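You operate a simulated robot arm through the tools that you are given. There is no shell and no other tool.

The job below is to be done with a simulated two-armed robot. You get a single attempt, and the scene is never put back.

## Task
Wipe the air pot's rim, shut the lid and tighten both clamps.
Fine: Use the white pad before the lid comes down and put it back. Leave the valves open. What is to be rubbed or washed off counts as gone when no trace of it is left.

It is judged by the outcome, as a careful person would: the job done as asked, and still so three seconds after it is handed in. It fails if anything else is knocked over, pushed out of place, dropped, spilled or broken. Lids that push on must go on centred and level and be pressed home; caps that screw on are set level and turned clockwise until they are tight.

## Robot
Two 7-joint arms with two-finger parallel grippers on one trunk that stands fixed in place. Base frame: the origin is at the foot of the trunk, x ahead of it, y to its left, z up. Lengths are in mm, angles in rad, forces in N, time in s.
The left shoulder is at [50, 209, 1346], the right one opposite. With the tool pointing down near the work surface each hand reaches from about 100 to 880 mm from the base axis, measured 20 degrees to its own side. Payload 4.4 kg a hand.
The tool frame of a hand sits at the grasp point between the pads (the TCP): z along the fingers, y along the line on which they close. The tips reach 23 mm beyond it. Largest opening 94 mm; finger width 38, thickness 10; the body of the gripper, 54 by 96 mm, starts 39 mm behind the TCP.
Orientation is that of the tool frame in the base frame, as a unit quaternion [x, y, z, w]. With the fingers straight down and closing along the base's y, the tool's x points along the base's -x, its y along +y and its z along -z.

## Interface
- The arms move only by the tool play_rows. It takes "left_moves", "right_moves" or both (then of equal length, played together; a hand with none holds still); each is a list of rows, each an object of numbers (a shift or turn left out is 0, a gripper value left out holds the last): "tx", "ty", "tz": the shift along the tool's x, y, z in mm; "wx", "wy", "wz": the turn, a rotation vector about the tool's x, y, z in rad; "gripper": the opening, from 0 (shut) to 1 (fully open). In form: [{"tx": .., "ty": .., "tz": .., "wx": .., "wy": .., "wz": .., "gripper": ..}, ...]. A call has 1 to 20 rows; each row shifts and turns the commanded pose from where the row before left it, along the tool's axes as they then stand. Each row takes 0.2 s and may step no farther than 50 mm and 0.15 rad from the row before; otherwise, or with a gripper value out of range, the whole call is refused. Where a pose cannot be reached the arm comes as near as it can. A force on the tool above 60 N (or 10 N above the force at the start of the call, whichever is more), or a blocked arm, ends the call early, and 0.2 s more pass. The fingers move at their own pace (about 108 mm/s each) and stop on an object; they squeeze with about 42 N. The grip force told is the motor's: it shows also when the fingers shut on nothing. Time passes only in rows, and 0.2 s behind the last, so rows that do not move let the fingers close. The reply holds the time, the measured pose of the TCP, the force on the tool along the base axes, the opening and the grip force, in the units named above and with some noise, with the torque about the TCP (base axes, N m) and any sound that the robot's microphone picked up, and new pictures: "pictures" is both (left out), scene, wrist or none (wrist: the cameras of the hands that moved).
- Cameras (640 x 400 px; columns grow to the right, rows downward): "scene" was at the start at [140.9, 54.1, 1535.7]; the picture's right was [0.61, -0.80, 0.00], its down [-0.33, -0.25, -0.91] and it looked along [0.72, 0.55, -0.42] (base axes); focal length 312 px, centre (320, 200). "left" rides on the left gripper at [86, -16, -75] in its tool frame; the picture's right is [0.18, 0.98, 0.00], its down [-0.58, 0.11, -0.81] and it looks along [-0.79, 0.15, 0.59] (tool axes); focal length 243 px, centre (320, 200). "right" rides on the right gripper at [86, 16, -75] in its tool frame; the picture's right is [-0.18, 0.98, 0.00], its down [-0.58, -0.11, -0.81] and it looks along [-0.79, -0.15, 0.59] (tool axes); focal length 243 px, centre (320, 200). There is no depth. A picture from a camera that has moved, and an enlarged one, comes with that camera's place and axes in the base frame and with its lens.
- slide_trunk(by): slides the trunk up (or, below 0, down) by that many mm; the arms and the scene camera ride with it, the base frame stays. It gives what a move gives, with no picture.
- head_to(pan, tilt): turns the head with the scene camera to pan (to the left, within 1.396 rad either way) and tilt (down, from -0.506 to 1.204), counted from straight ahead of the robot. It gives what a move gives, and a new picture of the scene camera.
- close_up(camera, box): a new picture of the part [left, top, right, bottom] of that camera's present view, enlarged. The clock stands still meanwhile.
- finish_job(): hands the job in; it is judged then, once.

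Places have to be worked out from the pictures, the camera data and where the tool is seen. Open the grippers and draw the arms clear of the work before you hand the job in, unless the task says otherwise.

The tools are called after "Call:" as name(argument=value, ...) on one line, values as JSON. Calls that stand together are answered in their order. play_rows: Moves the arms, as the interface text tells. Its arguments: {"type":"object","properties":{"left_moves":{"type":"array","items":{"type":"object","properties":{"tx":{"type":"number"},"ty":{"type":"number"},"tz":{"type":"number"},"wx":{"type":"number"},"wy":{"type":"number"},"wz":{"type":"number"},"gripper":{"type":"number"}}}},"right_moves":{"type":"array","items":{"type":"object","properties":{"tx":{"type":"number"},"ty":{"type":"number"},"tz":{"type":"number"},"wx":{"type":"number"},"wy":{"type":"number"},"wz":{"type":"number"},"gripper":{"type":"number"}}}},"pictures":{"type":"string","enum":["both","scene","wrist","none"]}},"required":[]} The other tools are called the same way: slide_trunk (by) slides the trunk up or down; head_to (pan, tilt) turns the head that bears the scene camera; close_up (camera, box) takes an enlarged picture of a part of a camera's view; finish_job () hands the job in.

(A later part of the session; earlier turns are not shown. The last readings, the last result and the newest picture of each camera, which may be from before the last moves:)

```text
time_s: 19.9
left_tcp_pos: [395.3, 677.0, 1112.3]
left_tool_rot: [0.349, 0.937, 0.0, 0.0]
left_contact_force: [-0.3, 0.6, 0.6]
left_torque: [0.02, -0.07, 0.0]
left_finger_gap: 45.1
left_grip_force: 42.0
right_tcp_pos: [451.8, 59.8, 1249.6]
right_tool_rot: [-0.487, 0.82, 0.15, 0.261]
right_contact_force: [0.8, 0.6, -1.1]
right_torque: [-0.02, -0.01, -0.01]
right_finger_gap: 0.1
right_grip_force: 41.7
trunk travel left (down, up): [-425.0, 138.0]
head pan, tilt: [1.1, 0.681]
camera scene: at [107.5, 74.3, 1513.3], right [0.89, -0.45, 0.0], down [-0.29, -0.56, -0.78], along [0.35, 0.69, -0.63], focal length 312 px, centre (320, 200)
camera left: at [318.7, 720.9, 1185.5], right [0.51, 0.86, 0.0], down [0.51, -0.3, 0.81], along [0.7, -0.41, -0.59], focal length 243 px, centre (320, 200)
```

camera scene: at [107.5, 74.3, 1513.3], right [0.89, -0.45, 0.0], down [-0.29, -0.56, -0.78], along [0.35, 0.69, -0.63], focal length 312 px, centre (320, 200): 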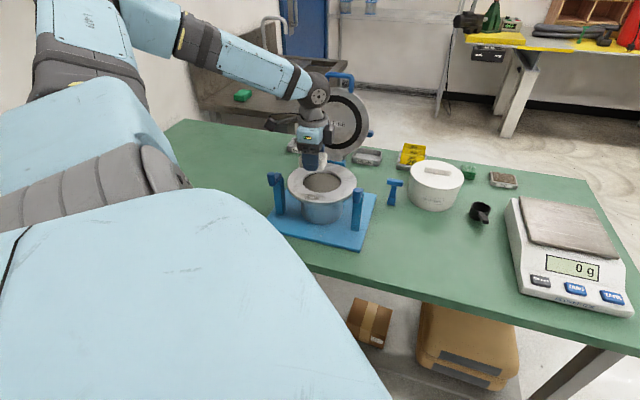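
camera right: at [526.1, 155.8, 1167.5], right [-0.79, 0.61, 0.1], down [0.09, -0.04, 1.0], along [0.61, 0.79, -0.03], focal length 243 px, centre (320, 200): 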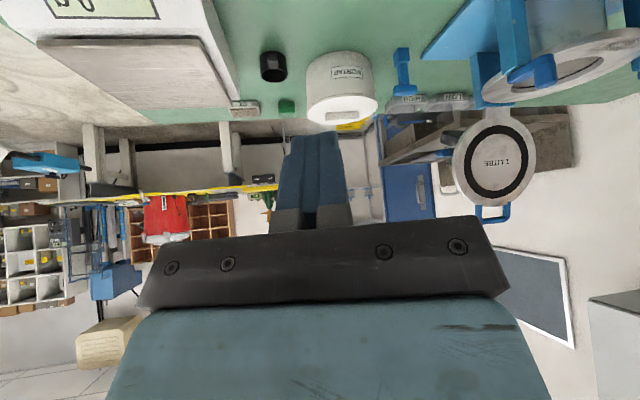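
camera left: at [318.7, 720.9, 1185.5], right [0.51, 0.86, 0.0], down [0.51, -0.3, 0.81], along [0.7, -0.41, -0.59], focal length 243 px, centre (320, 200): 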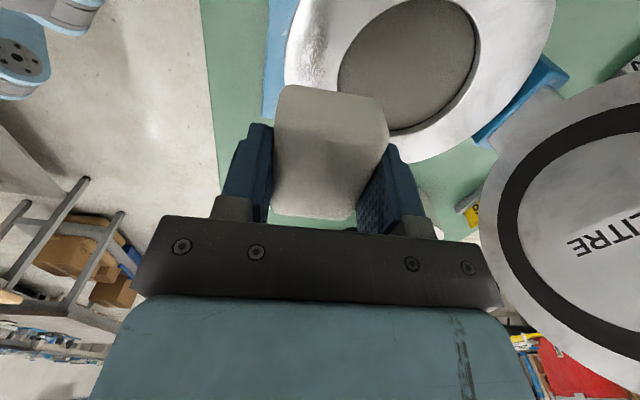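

The pad hangs above the dirty patch. I lower it near the rim and then seek contact in small steps.

Call:
play_rows(left_moves=[{"tz": 30}, {"tz": 30}, {"tz": 20}, {"tz": 10}, {}], pictures="both")

Call:
close_up(camera="scene", box=[260, 140, 390, 250])

Call:
close_up(camera="left", box=[230, 0, 480, 200])

```text
time_s: 21.1
left_tcp_pos: [392.7, 674.6, 1022.0]
left_tool_rot: [0.35, 0.937, 0.0, 0.0]
left_contact_force: [-0.6, -1.0, -0.8]
left_torque: [-0.01, -0.01, -0.02]
left_finger_gap: 45.2
left_grip_force: 42.4
right_tcp_pos: [451.4, 59.9, 1251.0]
right_tool_rot: [-0.486, 0.82, 0.149, 0.263]
right_contact_force: [-0.2, -0.2, -0.5]
right_torque: [0.01, -0.02, 0.01]
right_finger_gap: 0.0
right_grip_force: 41.0
trunk travel left (down, up): [-425.0, 138.0]
head pan, tilt: [1.1, 0.681]
camera scene: at [106.2, 74.3, 1513.4], right [0.89, -0.45, 0.0], down [-0.29, -0.56, -0.78], along [0.35, 0.69, -0.63], focal length 312 px, centre (320, 200)
camera left: at [316.6, 720.2, 1096.3], right [0.51, 0.86, 0.0], down [0.51, -0.3, 0.81], along [0.7, -0.41, -0.59], focal length 243 px, centre (320, 200)
```

scene: 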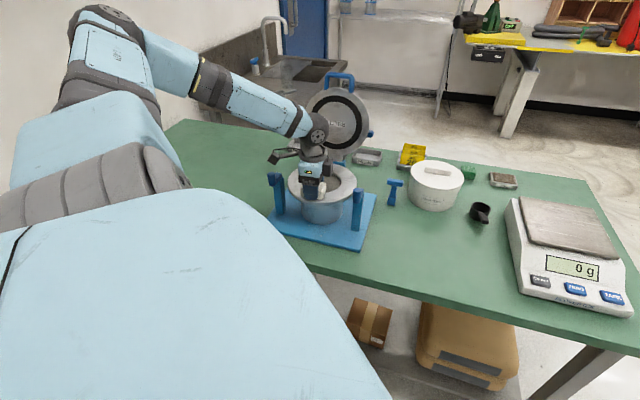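
left: 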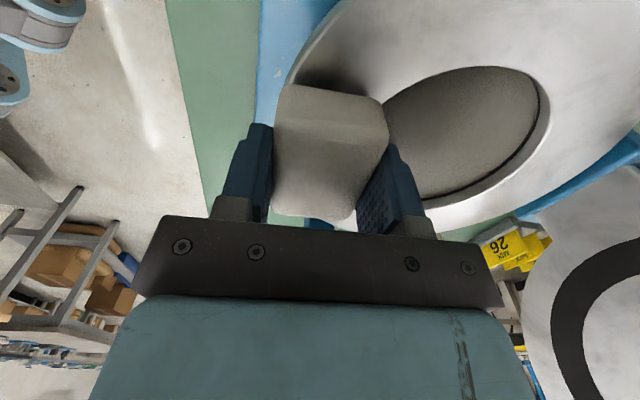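

```text
3.64 times, centred on (325, 195) of scene
camera zoom: at [106.2, 74.3, 1513.4], right [0.89, -0.45, 0.0], down [-0.29, -0.56, -0.78], along [0.35, 0.69, -0.63], focal length 1134 px, centre (302, 218)
```

zoom: 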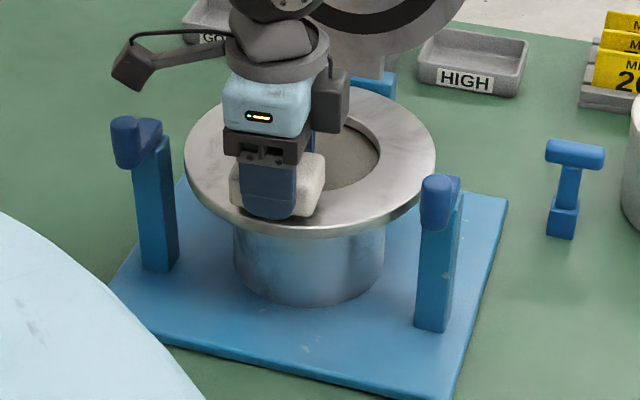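

```text
2.00 times, centred on (355, 100) of left
camera zoom: at [316.6, 720.2, 1096.3], right [0.51, 0.86, 0.0], down [0.51, -0.3, 0.81], along [0.7, -0.41, -0.59], focal length 485 px, centre (250, 400)
```

zoom: 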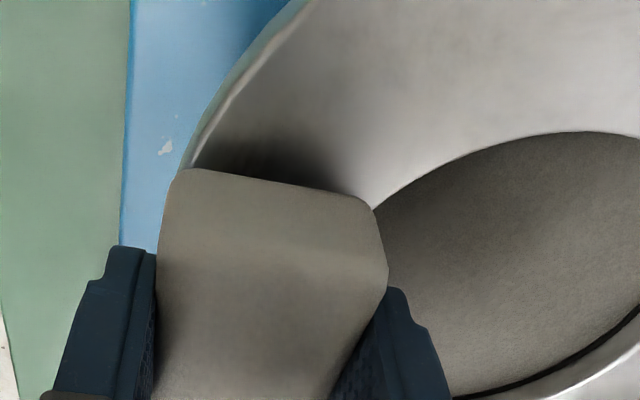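

The pad is well centred across the rim's width. I lower in small steps watching the force.

Call:
play_rows(left_moves=[{"tz": 4}, {"tz": 4}, {"tz": 2}, {}], pictures="none")

```text
time_s: 22.1
left_tcp_pos: [393.6, 676.2, 1015.4]
left_tool_rot: [0.35, 0.937, 0.002, 0.001]
left_contact_force: [1.9, 6.1, 23.3]
left_torque: [-0.21, 0.31, -0.06]
left_finger_gap: 45.0
left_grip_force: 41.6
right_tcp_pos: [448.8, 58.7, 1250.7]
right_tool_rot: [-0.485, 0.821, 0.149, 0.262]
right_contact_force: [0.1, -0.1, -0.3]
right_torque: [0.01, 0.03, -0.03]
right_finger_gap: 0.0
right_grip_force: 41.9
trunk travel left (down, up): [-425.0, 138.0]
head pan, tilt: [1.1, 0.681]
```

Contact at commanded TCP z≈1012 with 23 N of press, so the rim is near z 983. I rub back and forth along the rim over the dirty patch, following its curve.

Call:
play_rows(left_moves=[{"tx": 15, "ty": 2}, {"tx": 15, "ty": 4}, {"tx": -15, "ty": -4}, {"tx": -15, "ty": -2}, {"tx": -15, "ty": 2}, {"tx": -15, "ty": 4}, {"tx": 15, "ty": -4}, {"tx": 15, "ty": -2}, {"tx": 15, "ty": 2}, {"tx": 15, "ty": 4}, {"tx": -15, "ty": -4}, {"tx": -15, "ty": -2}, {"tx": -15, "ty": 2}, {"tx": -15, "ty": 4}, {"tx": 15, "ty": -4}, {"tx": 15, "ty": -2}], pictures="both")

Call:
close_up(camera="scene", box=[280, 150, 370, 220])

```text
time_s: 25.5
left_tcp_pos: [394.7, 671.9, 1014.4]
left_tool_rot: [0.35, 0.937, 0.001, 0.003]
left_contact_force: [15.6, -13.0, 31.7]
left_torque: [-0.12, 0.11, 0.1]
left_finger_gap: 45.0
left_grip_force: 42.3
right_tcp_pos: [449.3, 56.2, 1251.9]
right_tool_rot: [-0.486, 0.82, 0.151, 0.263]
right_contact_force: [-0.1, 0.4, -0.4]
right_torque: [-0.02, -0.05, 0.0]
right_finger_gap: 0.0
right_grip_force: 42.1
trunk travel left (down, up): [-425.0, 138.0]
head pan, tilt: [1.1, 0.681]
camera scene: at [104.2, 70.5, 1513.9], right [0.89, -0.45, 0.0], down [-0.28, -0.56, -0.78], along [0.35, 0.69, -0.63], focal length 312 px, centre (320, 200)
camera left: at [317.2, 716.7, 1088.5], right [0.51, 0.86, 0.0], down [0.5, -0.3, 0.81], along [0.7, -0.41, -0.59], focal length 243 px, centre (320, 200)
```

scene: 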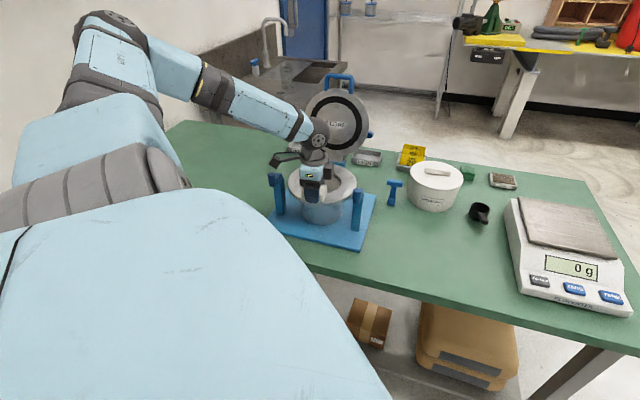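
left: 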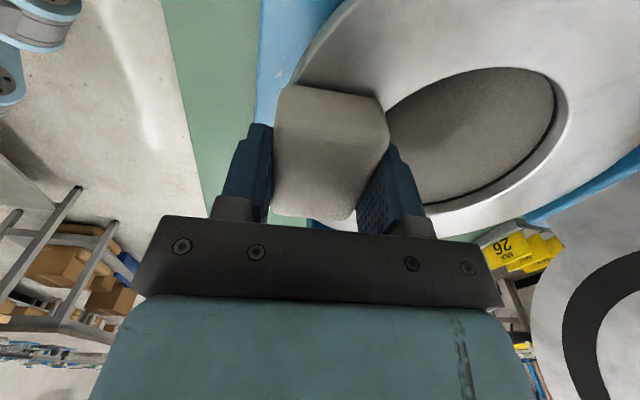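

```text
5.71 times, centred on (325, 185) of scene
camera zoom: at [104.2, 70.5, 1513.9], right [0.89, -0.45, 0.0], down [-0.28, -0.56, -0.78], along [0.35, 0.69, -0.63], focal length 1781 px, centre (291, 286)
```

zoom: 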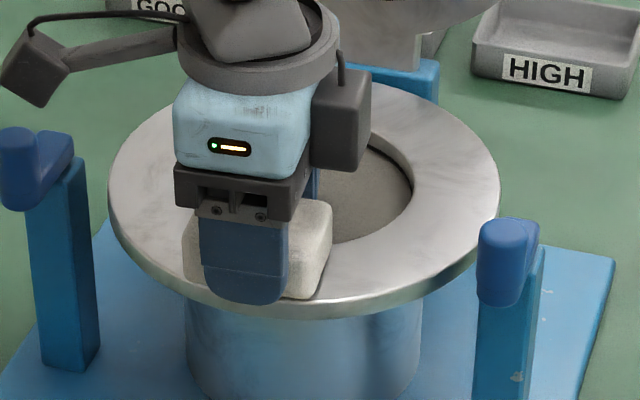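

I lift the pad and shift away to check the rim.

Call:
play_rows(left_moves=[{"tz": -10}, {"tz": -40}, {"tz": -40}, {"tz": -30, "ty": -20}, {"tx": 30, "ty": -40}, {"tx": 30, "ty": -40}, {"tx": 30, "ty": -40}, {}], pictures="both")

Call:
close_up(camera="scene", box=[280, 150, 370, 220])

```text
time_s: 27.3
left_tcp_pos: [232.4, 628.8, 1133.4]
left_tool_rot: [0.35, 0.937, -0.001, 0.0]
left_contact_force: [0.7, 0.6, -1.1]
left_torque: [-0.03, -0.01, -0.03]
left_finger_gap: 45.1
left_grip_force: 42.1
right_tcp_pos: [451.1, 61.2, 1250.5]
right_tool_rot: [-0.486, 0.82, 0.149, 0.261]
right_contact_force: [1.0, 0.8, -0.7]
right_torque: [-0.02, -0.01, 0.04]
right_finger_gap: 0.2
right_grip_force: 41.9
trunk travel left (down, up): [-425.0, 138.0]
head pan, tilt: [1.1, 0.681]
camera scene: at [107.8, 75.6, 1513.2], right [0.89, -0.45, 0.0], down [-0.29, -0.56, -0.78], along [0.35, 0.69, -0.63], focal length 312 px, centre (320, 200)
camera left: at [156.0, 674.0, 1208.3], right [0.51, 0.86, 0.0], down [0.51, -0.3, 0.81], along [0.7, -0.41, -0.59], focal length 243 px, centre (320, 200)
```

scene: 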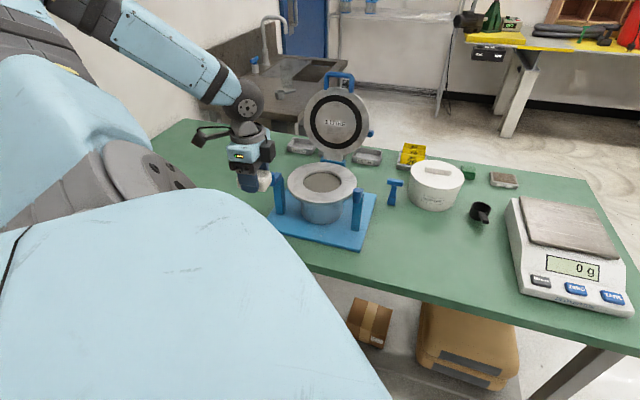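
left: 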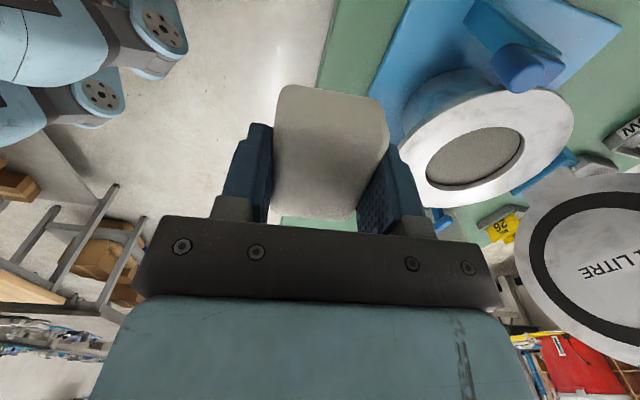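

```text
5.71 times, centred on (325, 185) of scene
camera zoom: at [107.8, 75.6, 1513.2], right [0.89, -0.45, 0.0], down [-0.29, -0.56, -0.78], along [0.35, 0.69, -0.63], focal length 1781 px, centre (291, 286)
```

zoom: 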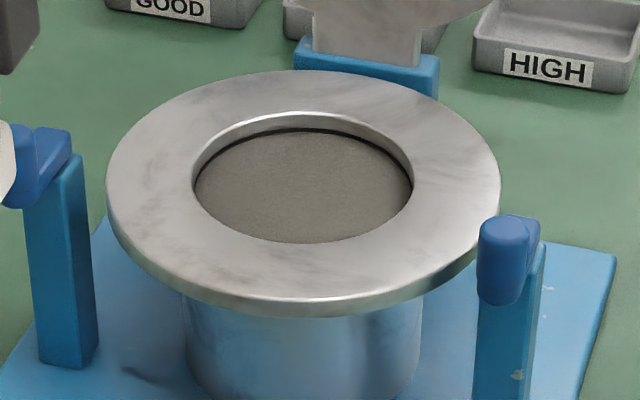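

The dark patch appears gone. I zoom in further to check for any remaining trace.

Call:
close_up(camera="scene", box=[285, 175, 340, 210])

Call:
close_up(camera="left", box=[390, 70, 590, 220])

Call:
close_up(camera="scene", box=[320, 160, 365, 205])

```text
11.43 times, centred on (312, 192) of scene
camera zoom: at [107.8, 75.6, 1513.2], right [0.89, -0.45, 0.0], down [-0.29, -0.56, -0.78], along [0.35, 0.69, -0.63], focal length 3562 px, centre (406, 286)
```

zoom: 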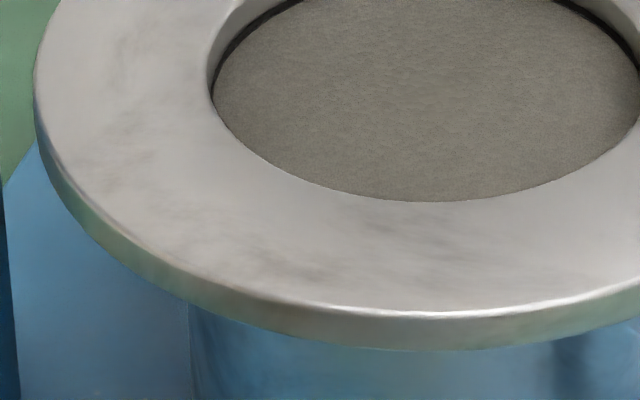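

```text
2.67 times, centred on (490, 145) of left
camera zoom: at [156.0, 674.0, 1208.3], right [0.51, 0.86, 0.0], down [0.51, -0.3, 0.81], along [0.7, -0.41, -0.59], focal length 647 px, centre (-133, 347)
```

zoom: 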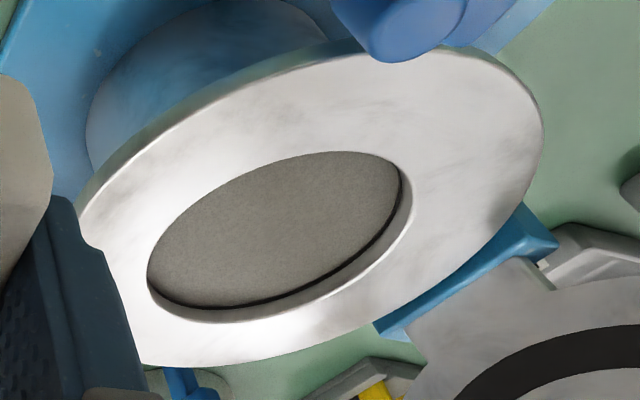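

```text
8.89 times, centred on (342, 182) of scene
camera zoom: at [107.8, 75.6, 1513.2], right [0.89, -0.45, 0.0], down [-0.29, -0.56, -0.78], along [0.35, 0.69, -0.63], focal length 2771 px, centre (120, 356)
```

zoom: 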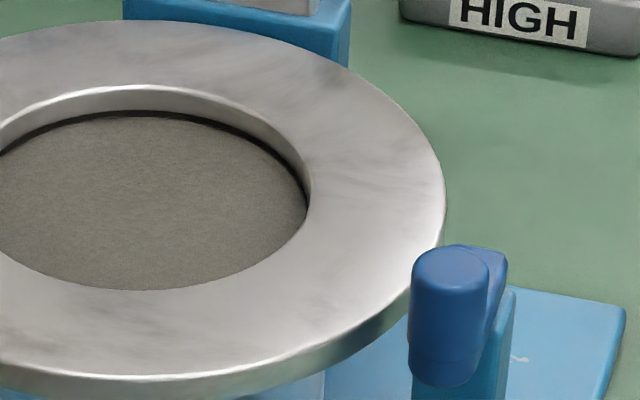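

Only faint clouding like the rest of the metal remains, but to be sure no trace is left I go back and rub again, wider and with inner and outer offsets.

Call:
play_rows(left_moves=[{"tx": -30, "ty": 40}, {"tx": -30, "ty": 40}, {"tx": -30, "ty": 40}, {"ty": 20, "tz": 30}, {"tz": 40}, {"tz": 40}, {"tz": 10}, {}], pictures="none")

Call:
play_rows(left_moves=[{"ty": -6}, {"tx": 15, "ty": 2}, {"tx": 15, "ty": 4}, {"tx": 12, "ty": 5}, {"tx": -12, "ty": -5}, {"tx": -15, "ty": -4}, {"tx": -15, "ty": -2}, {"tx": -15, "ty": 2}, {"tx": -15, "ty": 4}, {"tx": -12, "ty": 5}, {"ty": 12}, {"tx": 12, "ty": -5}, {"tx": 15, "ty": -4}, {"tx": 15, "ty": -2}, {"tx": 15, "ty": 2}, {"tx": 15, "ty": 4}, {"tx": 12, "ty": 5}, {"tx": -12, "ty": -5}, {"tx": -15, "ty": -4}, {"tx": -15, "ty": -2}], pictures="scene")

```text
time_s: 29.1
left_tcp_pos: [392.5, 677.4, 1014.9]
left_tool_rot: [0.35, 0.937, 0.002, 0.001]
left_contact_force: [0.1, 2.2, 9.9]
left_torque: [-0.2, 0.03, 0.03]
left_finger_gap: 45.0
left_grip_force: 42.3
right_tcp_pos: [450.8, 59.5, 1251.9]
right_tool_rot: [-0.486, 0.82, 0.149, 0.263]
right_contact_force: [0.3, -0.2, 0.1]
right_torque: [0.02, -0.01, 0.01]
right_finger_gap: 0.0
right_grip_force: 43.0
trunk travel left (down, up): [-425.0, 138.0]
head pan, tilt: [1.1, 0.681]
```

```text
time_s: 33.3
left_tcp_pos: [396.4, 679.6, 1013.3]
left_tool_rot: [0.35, 0.937, 0.002, 0.001]
left_contact_force: [-3.2, 7.0, 17.7]
left_torque: [0.58, 0.33, 0.13]
left_finger_gap: 45.1
left_grip_force: 41.8
right_tcp_pos: [447.9, 59.2, 1251.8]
right_tool_rot: [-0.486, 0.82, 0.15, 0.263]
right_contact_force: [0.5, -0.3, 0.1]
right_torque: [0.02, -0.01, 0.03]
right_finger_gap: 0.1
right_grip_force: 41.5
trunk travel left (down, up): [-425.0, 138.0]
head pan, tilt: [1.1, 0.681]
camera scene: at [103.7, 73.5, 1513.7], right [0.89, -0.45, 0.0], down [-0.28, -0.56, -0.78], along [0.35, 0.69, -0.63], focal length 312 px, centre (320, 200)
```

scene: 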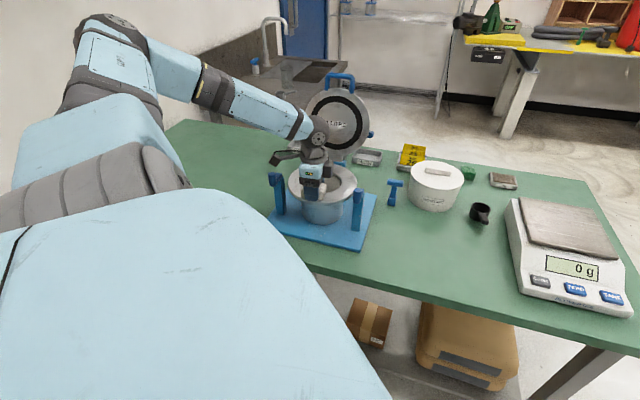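

Now I lift off again and compare the same spot.

Call:
play_rows(left_moves=[{"tz": -10}, {"tz": -40}, {"tz": -40}, {"tz": -30, "ty": -20}, {"tx": 30, "ty": -40}, {"tx": 30, "ty": -40}, {"tx": 30, "ty": -40}, {}], pictures="none")

Call:
close_up(camera="scene", box=[285, 175, 340, 210])

Call:
close_up(camera="scene", box=[285, 155, 365, 210])

Call:
close_up(camera="left", box=[390, 70, 590, 220])

```text
time_s: 35.1
left_tcp_pos: [238.1, 635.1, 1129.8]
left_tool_rot: [0.35, 0.937, -0.001, 0.0]
left_contact_force: [-0.3, -0.1, -1.0]
left_torque: [-0.01, 0.02, 0.0]
left_finger_gap: 45.1
left_grip_force: 42.3
right_tcp_pos: [452.4, 60.4, 1249.3]
right_tool_rot: [-0.486, 0.82, 0.149, 0.262]
right_contact_force: [0.4, 0.4, -1.0]
right_torque: [0.01, 0.01, -0.02]
right_finger_gap: 0.0
right_grip_force: 42.2
trunk travel left (down, up): [-425.0, 138.0]
head pan, tilt: [1.1, 0.681]
```

```text
11.43 times, centred on (312, 192) of scene
camera zoom: at [107.8, 75.8, 1513.1], right [0.89, -0.45, 0.0], down [-0.29, -0.56, -0.78], along [0.35, 0.69, -0.63], focal length 3562 px, centre (406, 286)
```

zoom: 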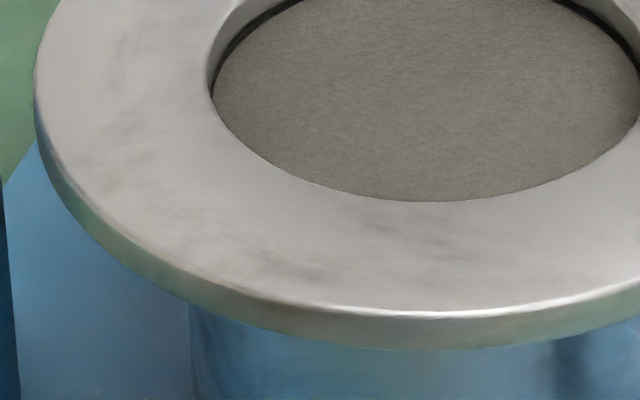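

```text
7.27 times, centred on (325, 182) of scene
camera zoom: at [107.8, 75.8, 1513.1], right [0.89, -0.45, 0.0], down [-0.29, -0.56, -0.78], along [0.35, 0.69, -0.63], focal length 2267 px, centre (284, 327)
```

zoom: 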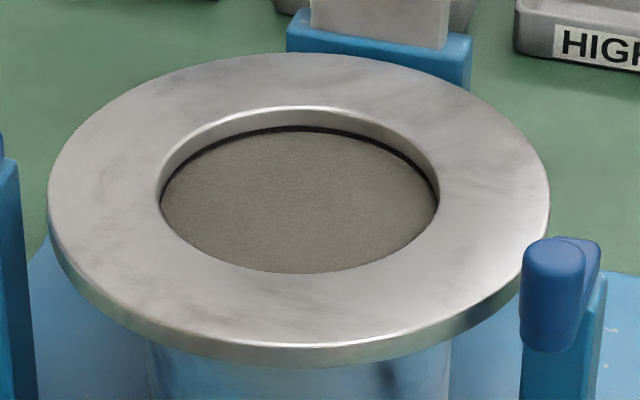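

```text
2.67 times, centred on (490, 145) of left
camera zoom: at [161.7, 679.9, 1205.9], right [0.51, 0.86, 0.0], down [0.51, -0.3, 0.81], along [0.7, -0.41, -0.59], focal length 647 px, centre (-133, 347)
```

zoom: 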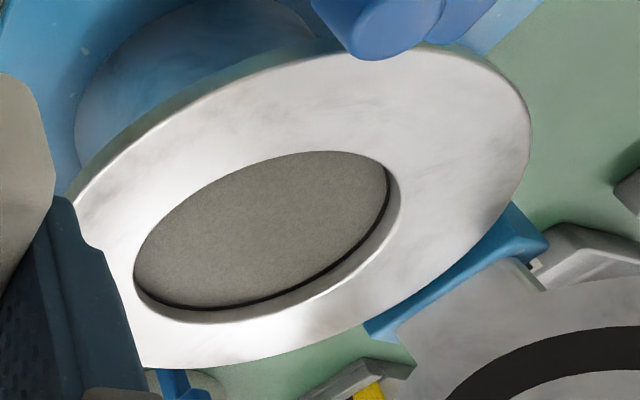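

The picture is the same as before this second rub, so what is left is the metal's own grain and the rim is clean. I carry the pad back to above its original spot.

Call:
play_rows(left_moves=[{"tx": -42.7, "ty": 14.6}, {"tx": -42.7, "ty": 14.6}, {"tx": -42.7, "ty": 14.6}, {"tx": -42.7, "ty": 14.6}, {"tx": -42.7, "ty": 14.6}, {"tx": -42.7, "ty": 14.6}, {"tx": -42.7, "ty": 14.6}, {"tx": -42.7, "ty": 14.6}, {}], pictures="both")

```text
time_s: 37.1
left_tcp_pos: [572.4, 499.2, 1131.7]
left_tool_rot: [0.35, 0.937, 0.001, 0.001]
left_contact_force: [-0.6, -0.6, 0.0]
left_torque: [-0.02, -0.02, -0.01]
left_finger_gap: 45.1
left_grip_force: 42.0
right_tcp_pos: [449.8, 59.5, 1252.3]
right_tool_rot: [-0.486, 0.82, 0.148, 0.262]
right_contact_force: [0.0, 0.5, 0.2]
right_torque: [0.0, 0.0, -0.01]
right_finger_gap: 0.1
right_grip_force: 42.3
trunk travel left (down, up): [-425.0, 138.0]
head pan, tilt: [1.1, 0.681]
camera scene: at [105.1, 75.0, 1513.5], right [0.89, -0.45, 0.0], down [-0.28, -0.56, -0.78], along [0.35, 0.69, -0.63], focal length 312 px, centre (320, 200)
camera left: at [496.0, 542.9, 1206.3], right [0.51, 0.86, 0.0], down [0.51, -0.3, 0.81], along [0.7, -0.41, -0.59], focal length 243 px, centre (320, 200)
```

scene: 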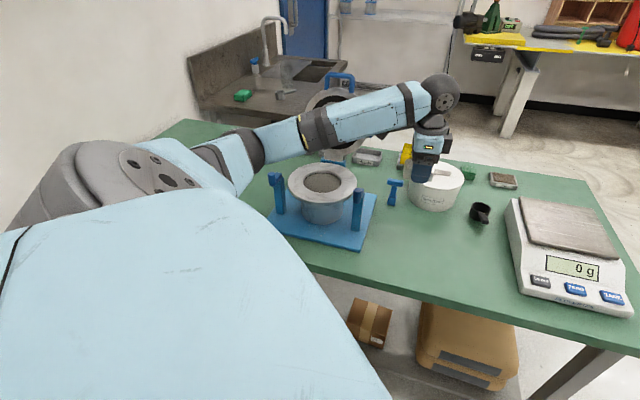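
left: 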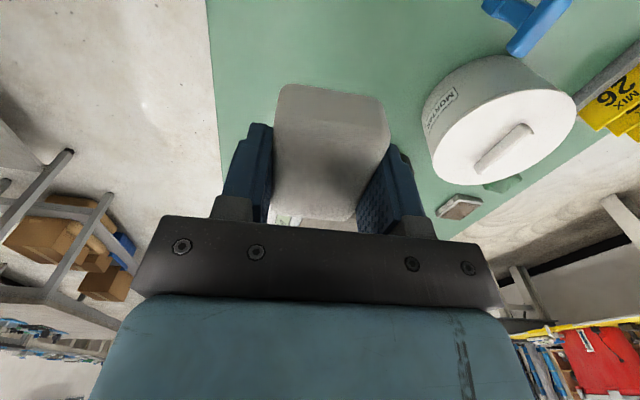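

The TCP is exactly over the pick-up spot. I lower the pad to just above the table.

Call:
play_rows(left_moves=[{"tz": 45}, {"tz": 45}, {"tz": 45}, {"tz": 45}, {"tz": 40}, {"tz": 12}, {"tz": 6}, {}], pictures="wrist")

```text
time_s: 38.9
left_tcp_pos: [572.3, 497.5, 894.2]
left_tool_rot: [0.35, 0.937, 0.0, 0.0]
left_contact_force: [-0.1, -0.2, -0.9]
left_torque: [-0.02, 0.03, 0.05]
left_finger_gap: 45.0
left_grip_force: 42.1
right_tcp_pos: [450.2, 59.9, 1250.7]
right_tool_rot: [-0.486, 0.82, 0.15, 0.262]
right_contact_force: [-0.3, -1.0, -0.1]
right_torque: [0.0, 0.02, -0.03]
right_finger_gap: 0.1
right_grip_force: 42.3
trunk travel left (down, up): [-425.0, 138.0]
head pan, tilt: [1.1, 0.681]
camera left: at [495.2, 542.1, 969.0], right [0.51, 0.86, 0.0], down [0.51, -0.3, 0.81], along [0.7, -0.41, -0.59], focal length 243 px, centre (320, 200)
```

left: 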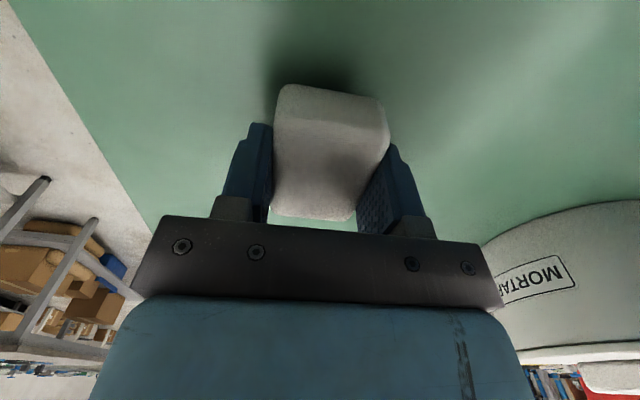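

No contact yet at z≈893. I lower by small steps until the table is felt.

Call:
play_rows(left_moves=[{"tz": 3}, {"tz": 1.5}, {}], pictures="none")

```text
time_s: 39.7
left_tcp_pos: [571.5, 498.6, 889.8]
left_tool_rot: [0.351, 0.936, 0.0, 0.0]
left_contact_force: [-0.5, -1.0, 0.2]
left_torque: [0.0, 0.0, -0.02]
left_finger_gap: 44.9
left_grip_force: 41.5
right_tcp_pos: [451.5, 60.1, 1251.3]
right_tool_rot: [-0.486, 0.82, 0.149, 0.262]
right_contact_force: [-0.8, 0.0, -0.3]
right_torque: [-0.02, -0.02, 0.0]
right_finger_gap: 0.2
right_grip_force: 41.7
trunk travel left (down, up): [-425.0, 138.0]
head pan, tilt: [1.1, 0.681]
```

Call:
play_rows(left_moves=[{"tz": 1.5}, {"tz": 1}, {}], pictures="none")

```text
time_s: 40.5
left_tcp_pos: [572.2, 498.8, 886.5]
left_tool_rot: [0.349, 0.937, 0.0, 0.0]
left_contact_force: [1.3, -0.4, -0.4]
left_torque: [0.0, 0.01, -0.03]
left_finger_gap: 45.2
left_grip_force: 42.1
right_tcp_pos: [451.4, 60.5, 1250.5]
right_tool_rot: [-0.486, 0.82, 0.149, 0.262]
right_contact_force: [0.0, -0.4, -0.4]
right_torque: [-0.01, -0.02, 0.0]
right_finger_gap: 0.0
right_grip_force: 41.8
trunk travel left (down, up): [-425.0, 138.0]
head pan, tilt: [1.1, 0.681]
```

Still free; I continue gently (tips are near z 863).

Call:
play_rows(left_moves=[{"tz": 1}, {"tz": 1}, {}], pictures="none")

```text
time_s: 41.3
left_tcp_pos: [572.1, 497.3, 885.4]
left_tool_rot: [0.349, 0.937, 0.001, 0.0]
left_contact_force: [0.6, 2.1, 6.7]
left_torque: [-0.05, 0.01, 0.02]
left_finger_gap: 45.3
left_grip_force: 42.3
right_tcp_pos: [449.8, 60.3, 1250.7]
right_tool_rot: [-0.486, 0.821, 0.149, 0.262]
right_contact_force: [-1.1, 0.1, 0.7]
right_torque: [-0.01, 0.02, 0.01]
right_finger_gap: 0.0
right_grip_force: 42.8
trunk travel left (down, up): [-425.0, 138.0]
head pan, tilt: [1.1, 0.681]
```

Contact felt (6.7 N): the pad is on the table. I open and rise straight up.

Call:
play_rows(left_moves=[{"gripper": 1}, {}, {}, {"tz": -20}, {"tz": -40}, {"tz": -45}, {"tz": -45}, {"tz": -45}, {"tz": -45}], pictures="both")

Call:
close_up(camera="scene", box=[370, 130, 530, 260])

```text
time_s: 43.3
left_tcp_pos: [570.7, 496.5, 1127.2]
left_tool_rot: [0.35, 0.937, 0.0, 0.0]
left_contact_force: [0.2, 0.5, 0.0]
left_torque: [0.01, 0.02, 0.0]
left_finger_gap: 94.3
left_grip_force: 0.1
right_tcp_pos: [451.0, 58.1, 1250.3]
right_tool_rot: [-0.486, 0.82, 0.149, 0.262]
right_contact_force: [-0.8, 1.0, 0.5]
right_torque: [0.05, 0.01, -0.02]
right_finger_gap: 0.3
right_grip_force: 41.7
trunk travel left (down, up): [-425.0, 138.0]
head pan, tilt: [1.1, 0.681]
camera scene: at [106.0, 73.8, 1513.4], right [0.89, -0.45, 0.0], down [-0.29, -0.56, -0.78], along [0.35, 0.69, -0.63], focal length 312 px, centre (320, 200)
camera left: at [493.7, 542.2, 1202.3], right [0.51, 0.86, 0.0], down [0.51, -0.3, 0.81], along [0.7, -0.41, -0.59], focal length 243 px, centre (320, 200)
```

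scene: 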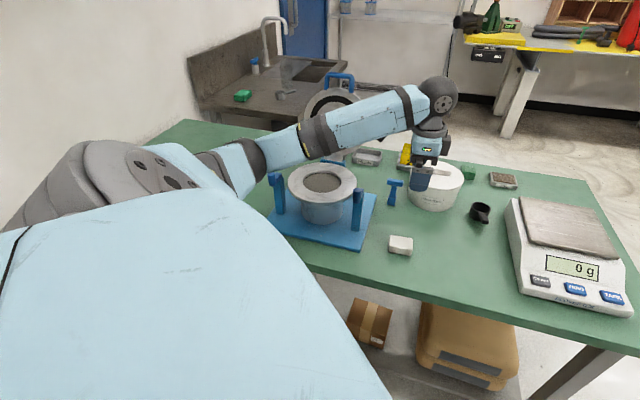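
left: 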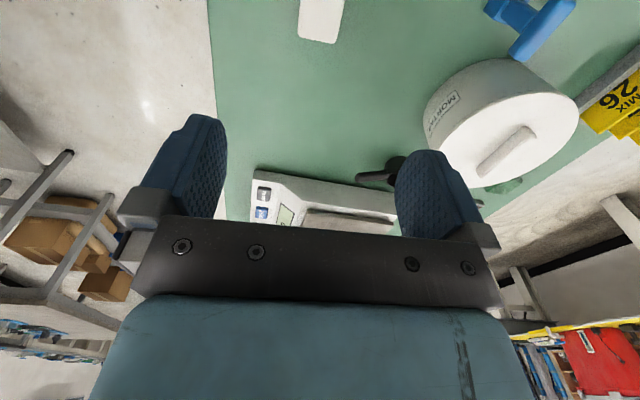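

```text
3.08 times, centred on (450, 195) of scene
camera zoom: at [106.0, 73.8, 1513.4], right [0.89, -0.45, 0.0], down [-0.29, -0.56, -0.78], along [0.35, 0.69, -0.63], focal length 959 px, centre (-80, 215)
```

zoom: 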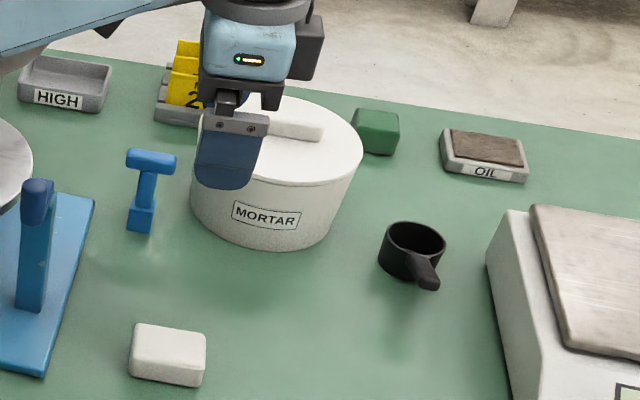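

The pad is back exactly in its place. Next is the lid: from my estimates the hinge axis is near (533, 817, 984) and the handle bar at (551, 834, 1237), 254 mm from the hinge. I raise the left hand and take it above the handle, with fingers closing perpendicular to the lid.

Call:
play_rows(left_moves=[{"tz": -45}, {"tz": -45}, {"tz": -45}, {"tz": -45}, {"tz": -23, "wz": 0.078}, {"tx": 31.9, "ty": 27.7}, {"tx": 31.9, "ty": 27.7}, {"tx": 31.9, "ty": 27.7}, {"tx": 31.9, "ty": 27.7}, {"tx": 31.9, "ty": 27.7}, {"tx": 31.9, "ty": 27.7}, {"tx": 31.9, "ty": 27.7}, {"tx": 31.9, "ty": 27.7}, {}], pictures="both")

```text
time_s: 46.3
left_tcp_pos: [550.5, 836.9, 1329.0]
left_tool_rot: [0.387, 0.922, 0.0, -0.001]
left_contact_force: [0.9, 0.0, 0.3]
left_torque: [0.01, -0.02, 0.01]
left_finger_gap: 94.0
left_grip_force: 0.0
right_tcp_pos: [451.5, 60.0, 1250.8]
right_tool_rot: [-0.486, 0.82, 0.149, 0.262]
right_contact_force: [-0.3, 0.9, 0.0]
right_torque: [-0.01, 0.01, 0.01]
right_finger_gap: 0.0
right_grip_force: 42.0
trunk travel left (down, up): [-425.0, 138.0]
head pan, tilt: [1.1, 0.681]
camera scene: at [106.1, 74.3, 1513.4], right [0.89, -0.45, 0.0], down [-0.29, -0.56, -0.78], along [0.35, 0.69, -0.63], focal length 312 px, centre (320, 200)
camera left: at [477.7, 887.3, 1403.7], right [0.57, 0.82, 0.0], down [0.49, -0.34, 0.81], along [0.66, -0.46, -0.59], focal length 243 px, centre (320, 200)
```

scene: 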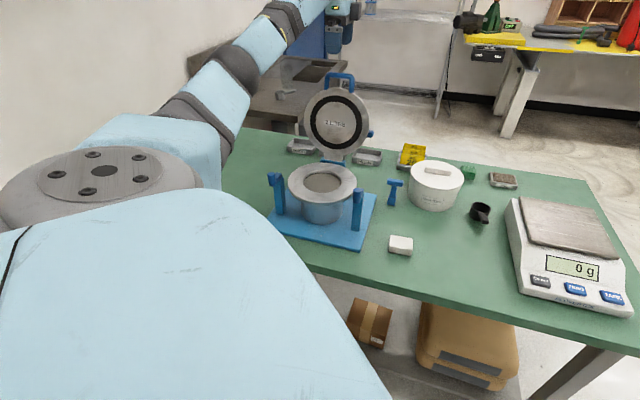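
left: 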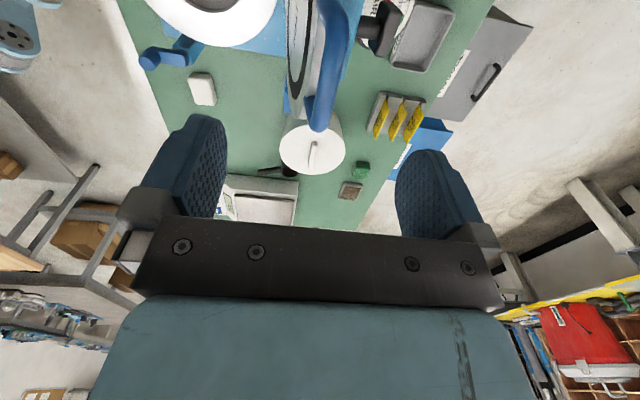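

Call:
close_up(camera="left", box=[230, 0, 440, 150])

Call:
close_up(camera="scene", box=[300, 60, 375, 120])

Call:
close_up(camera="right", box=[400, 60, 540, 220])

```text
2.67 times, centred on (335, 75) of left
camera zoom: at [477.7, 887.3, 1403.7], right [0.57, 0.82, 0.0], down [0.49, -0.34, 0.81], along [0.66, -0.46, -0.59], focal length 647 px, centre (280, 533)
```

zoom: 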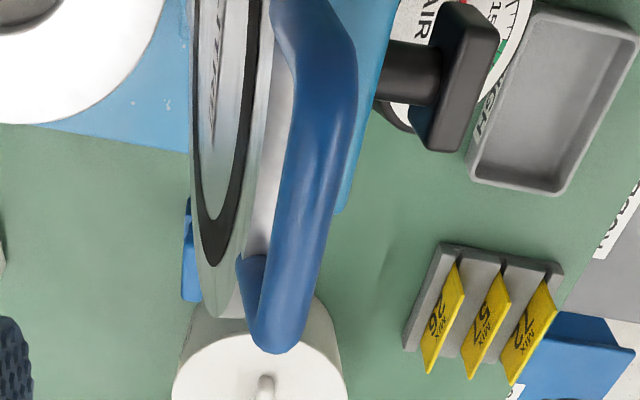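

```text
6.67 times, centred on (338, 90) of scene
camera zoom: at [106.1, 74.3, 1513.4], right [0.89, -0.45, 0.0], down [-0.29, -0.56, -0.78], along [0.35, 0.69, -0.63], focal length 2078 px, centre (203, 933)
```

zoom: 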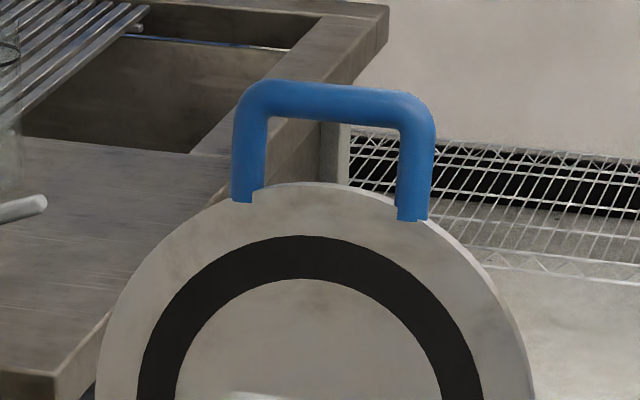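

```text
2.50 times, centred on (470, 140) of right
camera zoom: at [382.2, -31.8, 1261.6], right [-0.79, 0.61, 0.1], down [0.09, -0.04, 0.99], along [0.61, 0.79, -0.03], focal length 606 px, centre (-55, 350)
```

zoom: 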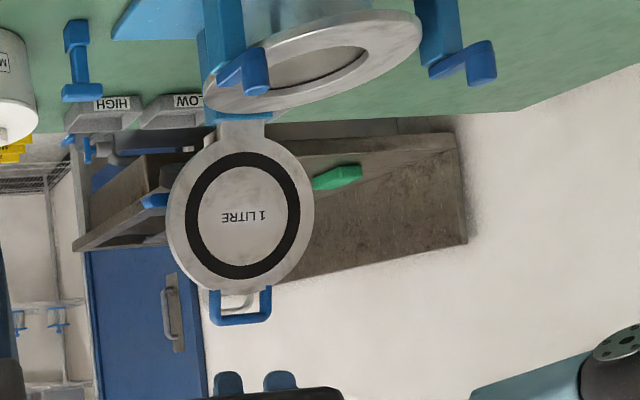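

The bar lies parallel to the tool's x and about 5 mm behind the tool axis, roughly 92 mm below. I tilt the hand 0.09 rad to match the lid's lean and descend around the bar with fingers open.

Call:
play_rows(left_moves=[{"tx": 4, "ty": 13.5}, {"wx": 0.09}, {"tz": 30}, {"tz": 30}, {}], pictures="both")

Call:
close_up(camera="left", box=[200, 60, 440, 220])

Call:
close_up(camera="right", box=[400, 100, 520, 240])

Call:
close_up(camera="scene", box=[290, 10, 390, 110])

```text
time_s: 47.5
left_tcp_pos: [552.5, 845.1, 1268.7]
left_tool_rot: [0.385, 0.922, -0.041, -0.017]
left_contact_force: [0.3, -0.5, 1.4]
left_torque: [-0.02, -0.02, 0.0]
left_finger_gap: 94.0
left_grip_force: 0.2
right_tcp_pos: [450.8, 59.6, 1250.4]
right_tool_rot: [-0.486, 0.821, 0.149, 0.261]
right_contact_force: [-0.1, 0.2, -0.9]
right_torque: [0.03, -0.01, 0.01]
right_finger_gap: 0.0
right_grip_force: 42.0
trunk travel left (down, up): [-425.0, 138.0]
head pan, tilt: [1.1, 0.681]
camera scene: at [105.8, 73.5, 1513.5], right [0.89, -0.45, 0.0], down [-0.29, -0.56, -0.78], along [0.35, 0.69, -0.63], focal length 312 px, centre (320, 200)
camera left: at [484.7, 899.4, 1344.0], right [0.57, 0.82, -0.09], down [0.54, -0.29, 0.79], along [0.62, -0.5, -0.6], focal length 243 px, centre (320, 200)
```

scene: 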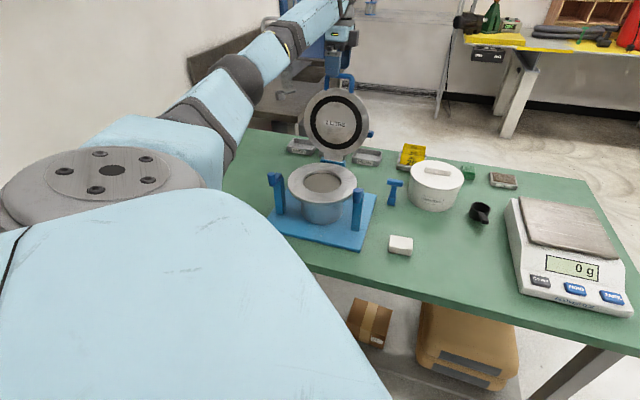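
left: 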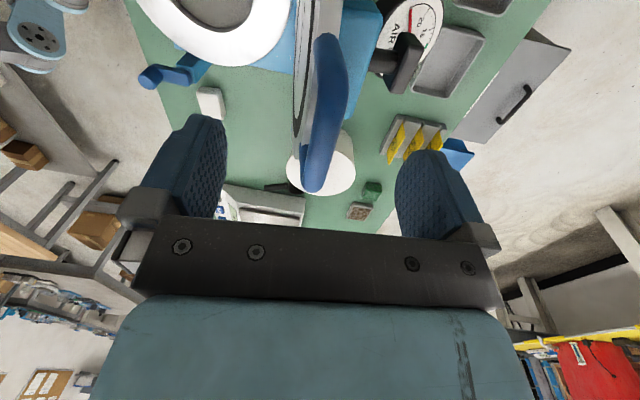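

```text
2.50 times, centred on (320, 140) of left
camera zoom: at [484.7, 899.4, 1344.0], right [0.57, 0.82, -0.09], down [0.54, -0.29, 0.79], along [0.62, -0.5, -0.6], focal length 606 px, centre (320, 350)
```

zoom: 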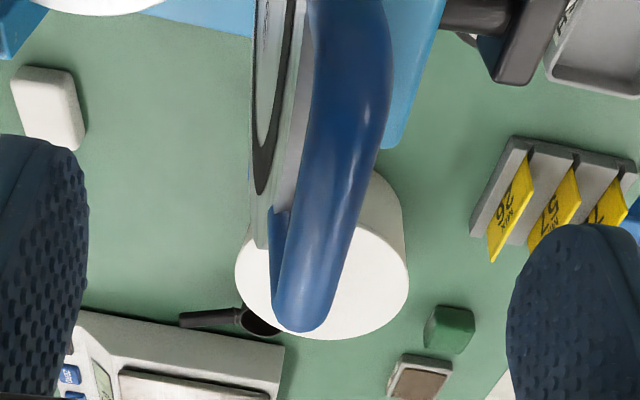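

```text
2.86 times, centred on (460, 170) of right
camera zoom: at [382.0, -32.4, 1261.8], right [-0.79, 0.61, 0.1], down [0.09, -0.04, 0.99], along [0.61, 0.79, -0.03], focal length 693 px, centre (-80, 286)
```

zoom: 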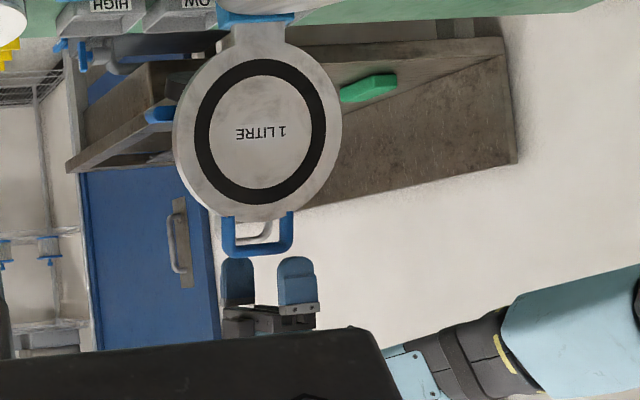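

```text
4.00 times, centred on (340, 60) of scene
camera zoom: at [105.8, 73.5, 1513.5], right [0.89, -0.45, 0.0], down [-0.29, -0.56, -0.78], along [0.35, 0.69, -0.63], focal length 1247 px, centre (240, 760)
```

zoom: 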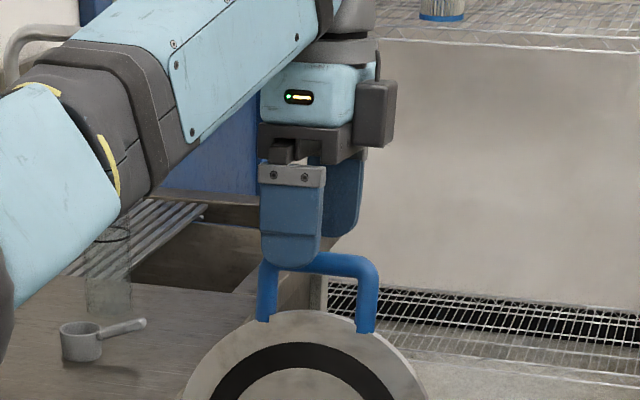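

The tips are level with the top of the bar, and the bar sits 3 mm behind the tool axis. I centre on it, lower 20 mm and close to a gap just above the bar's thickness.

Call:
play_rows(left_moves=[{"tx": -4, "ty": 2.7}, {"tz": 10}, {"tz": 10}, {"gripper": 0.3}, {}, {}], pictures="both")

Call:
close_up(camera="left", box=[200, 60, 440, 220])

Call:
close_up(camera="right", box=[400, 100, 520, 240])

Call:
close_up(camera="scene", box=[290, 10, 390, 110])

```text
time_s: 48.9
left_tcp_pos: [556.9, 842.6, 1247.2]
left_tool_rot: [0.386, 0.922, -0.041, -0.017]
left_contact_force: [0.9, 0.4, -0.1]
left_torque: [-0.01, 0.01, -0.02]
left_finger_gap: 28.1
left_grip_force: 0.0
right_tcp_pos: [451.0, 60.2, 1250.3]
right_tool_rot: [-0.486, 0.82, 0.149, 0.262]
right_contact_force: [0.5, -0.3, -0.5]
right_torque: [0.03, 0.03, 0.0]
right_finger_gap: 0.1
right_grip_force: 41.6
trunk travel left (down, up): [-425.0, 138.0]
head pan, tilt: [1.1, 0.681]
camera scene: at [106.5, 74.6, 1513.4], right [0.89, -0.45, 0.0], down [-0.29, -0.56, -0.78], along [0.35, 0.69, -0.63], focal length 312 px, centre (320, 200)
camera left: at [488.8, 898.2, 1323.1], right [0.57, 0.82, -0.09], down [0.54, -0.29, 0.79], along [0.62, -0.5, -0.6], focal length 243 px, centre (320, 200)
```

scene: 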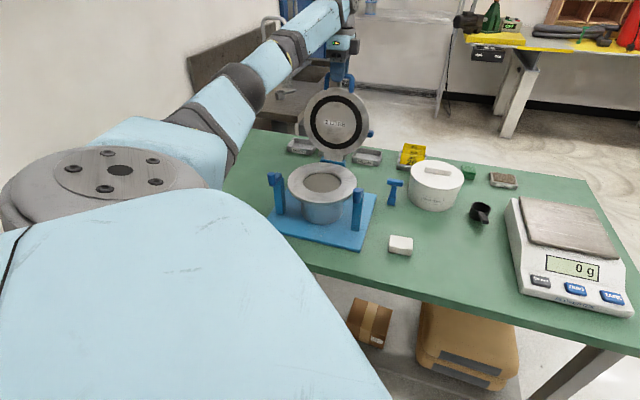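
left: 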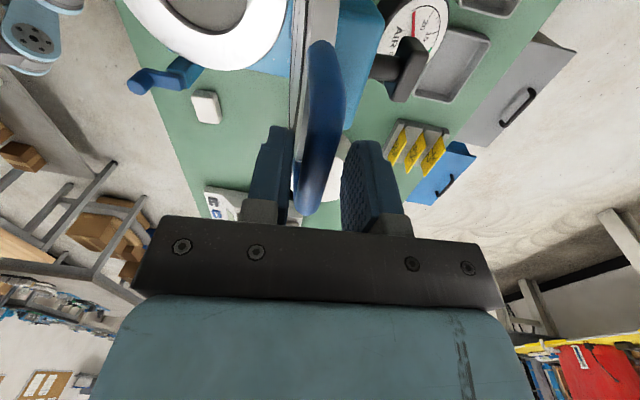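

```text
2.50 times, centred on (320, 140) of left
camera zoom: at [488.8, 898.2, 1323.1], right [0.57, 0.82, -0.09], down [0.54, -0.29, 0.79], along [0.62, -0.5, -0.6], focal length 606 px, centre (320, 350)
```

zoom: 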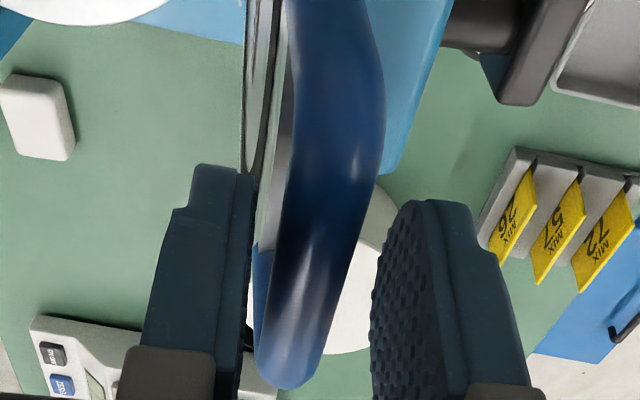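

```text
2.86 times, centred on (460, 170) of right
camera zoom: at [382.5, -31.5, 1261.5], right [-0.79, 0.61, 0.1], down [0.09, -0.04, 0.99], along [0.61, 0.79, -0.03], focal length 693 px, centre (-80, 286)
```

zoom: 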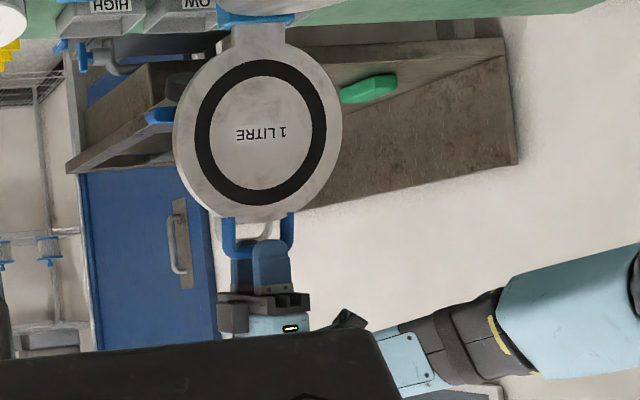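

```text
4.00 times, centred on (340, 60) of scene
camera zoom: at [106.5, 74.6, 1513.4], right [0.89, -0.45, 0.0], down [-0.29, -0.56, -0.78], along [0.35, 0.69, -0.63], focal length 1247 px, centre (240, 760)
```

zoom: 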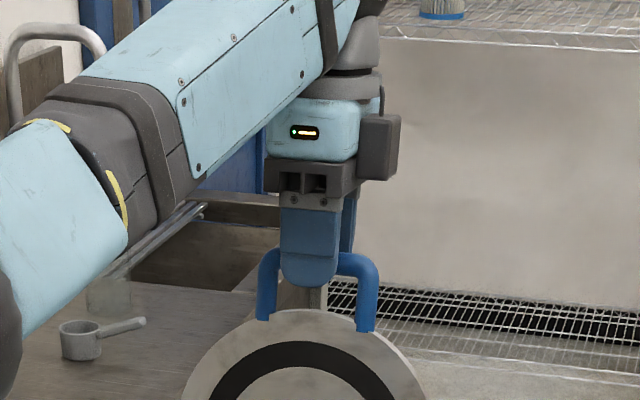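

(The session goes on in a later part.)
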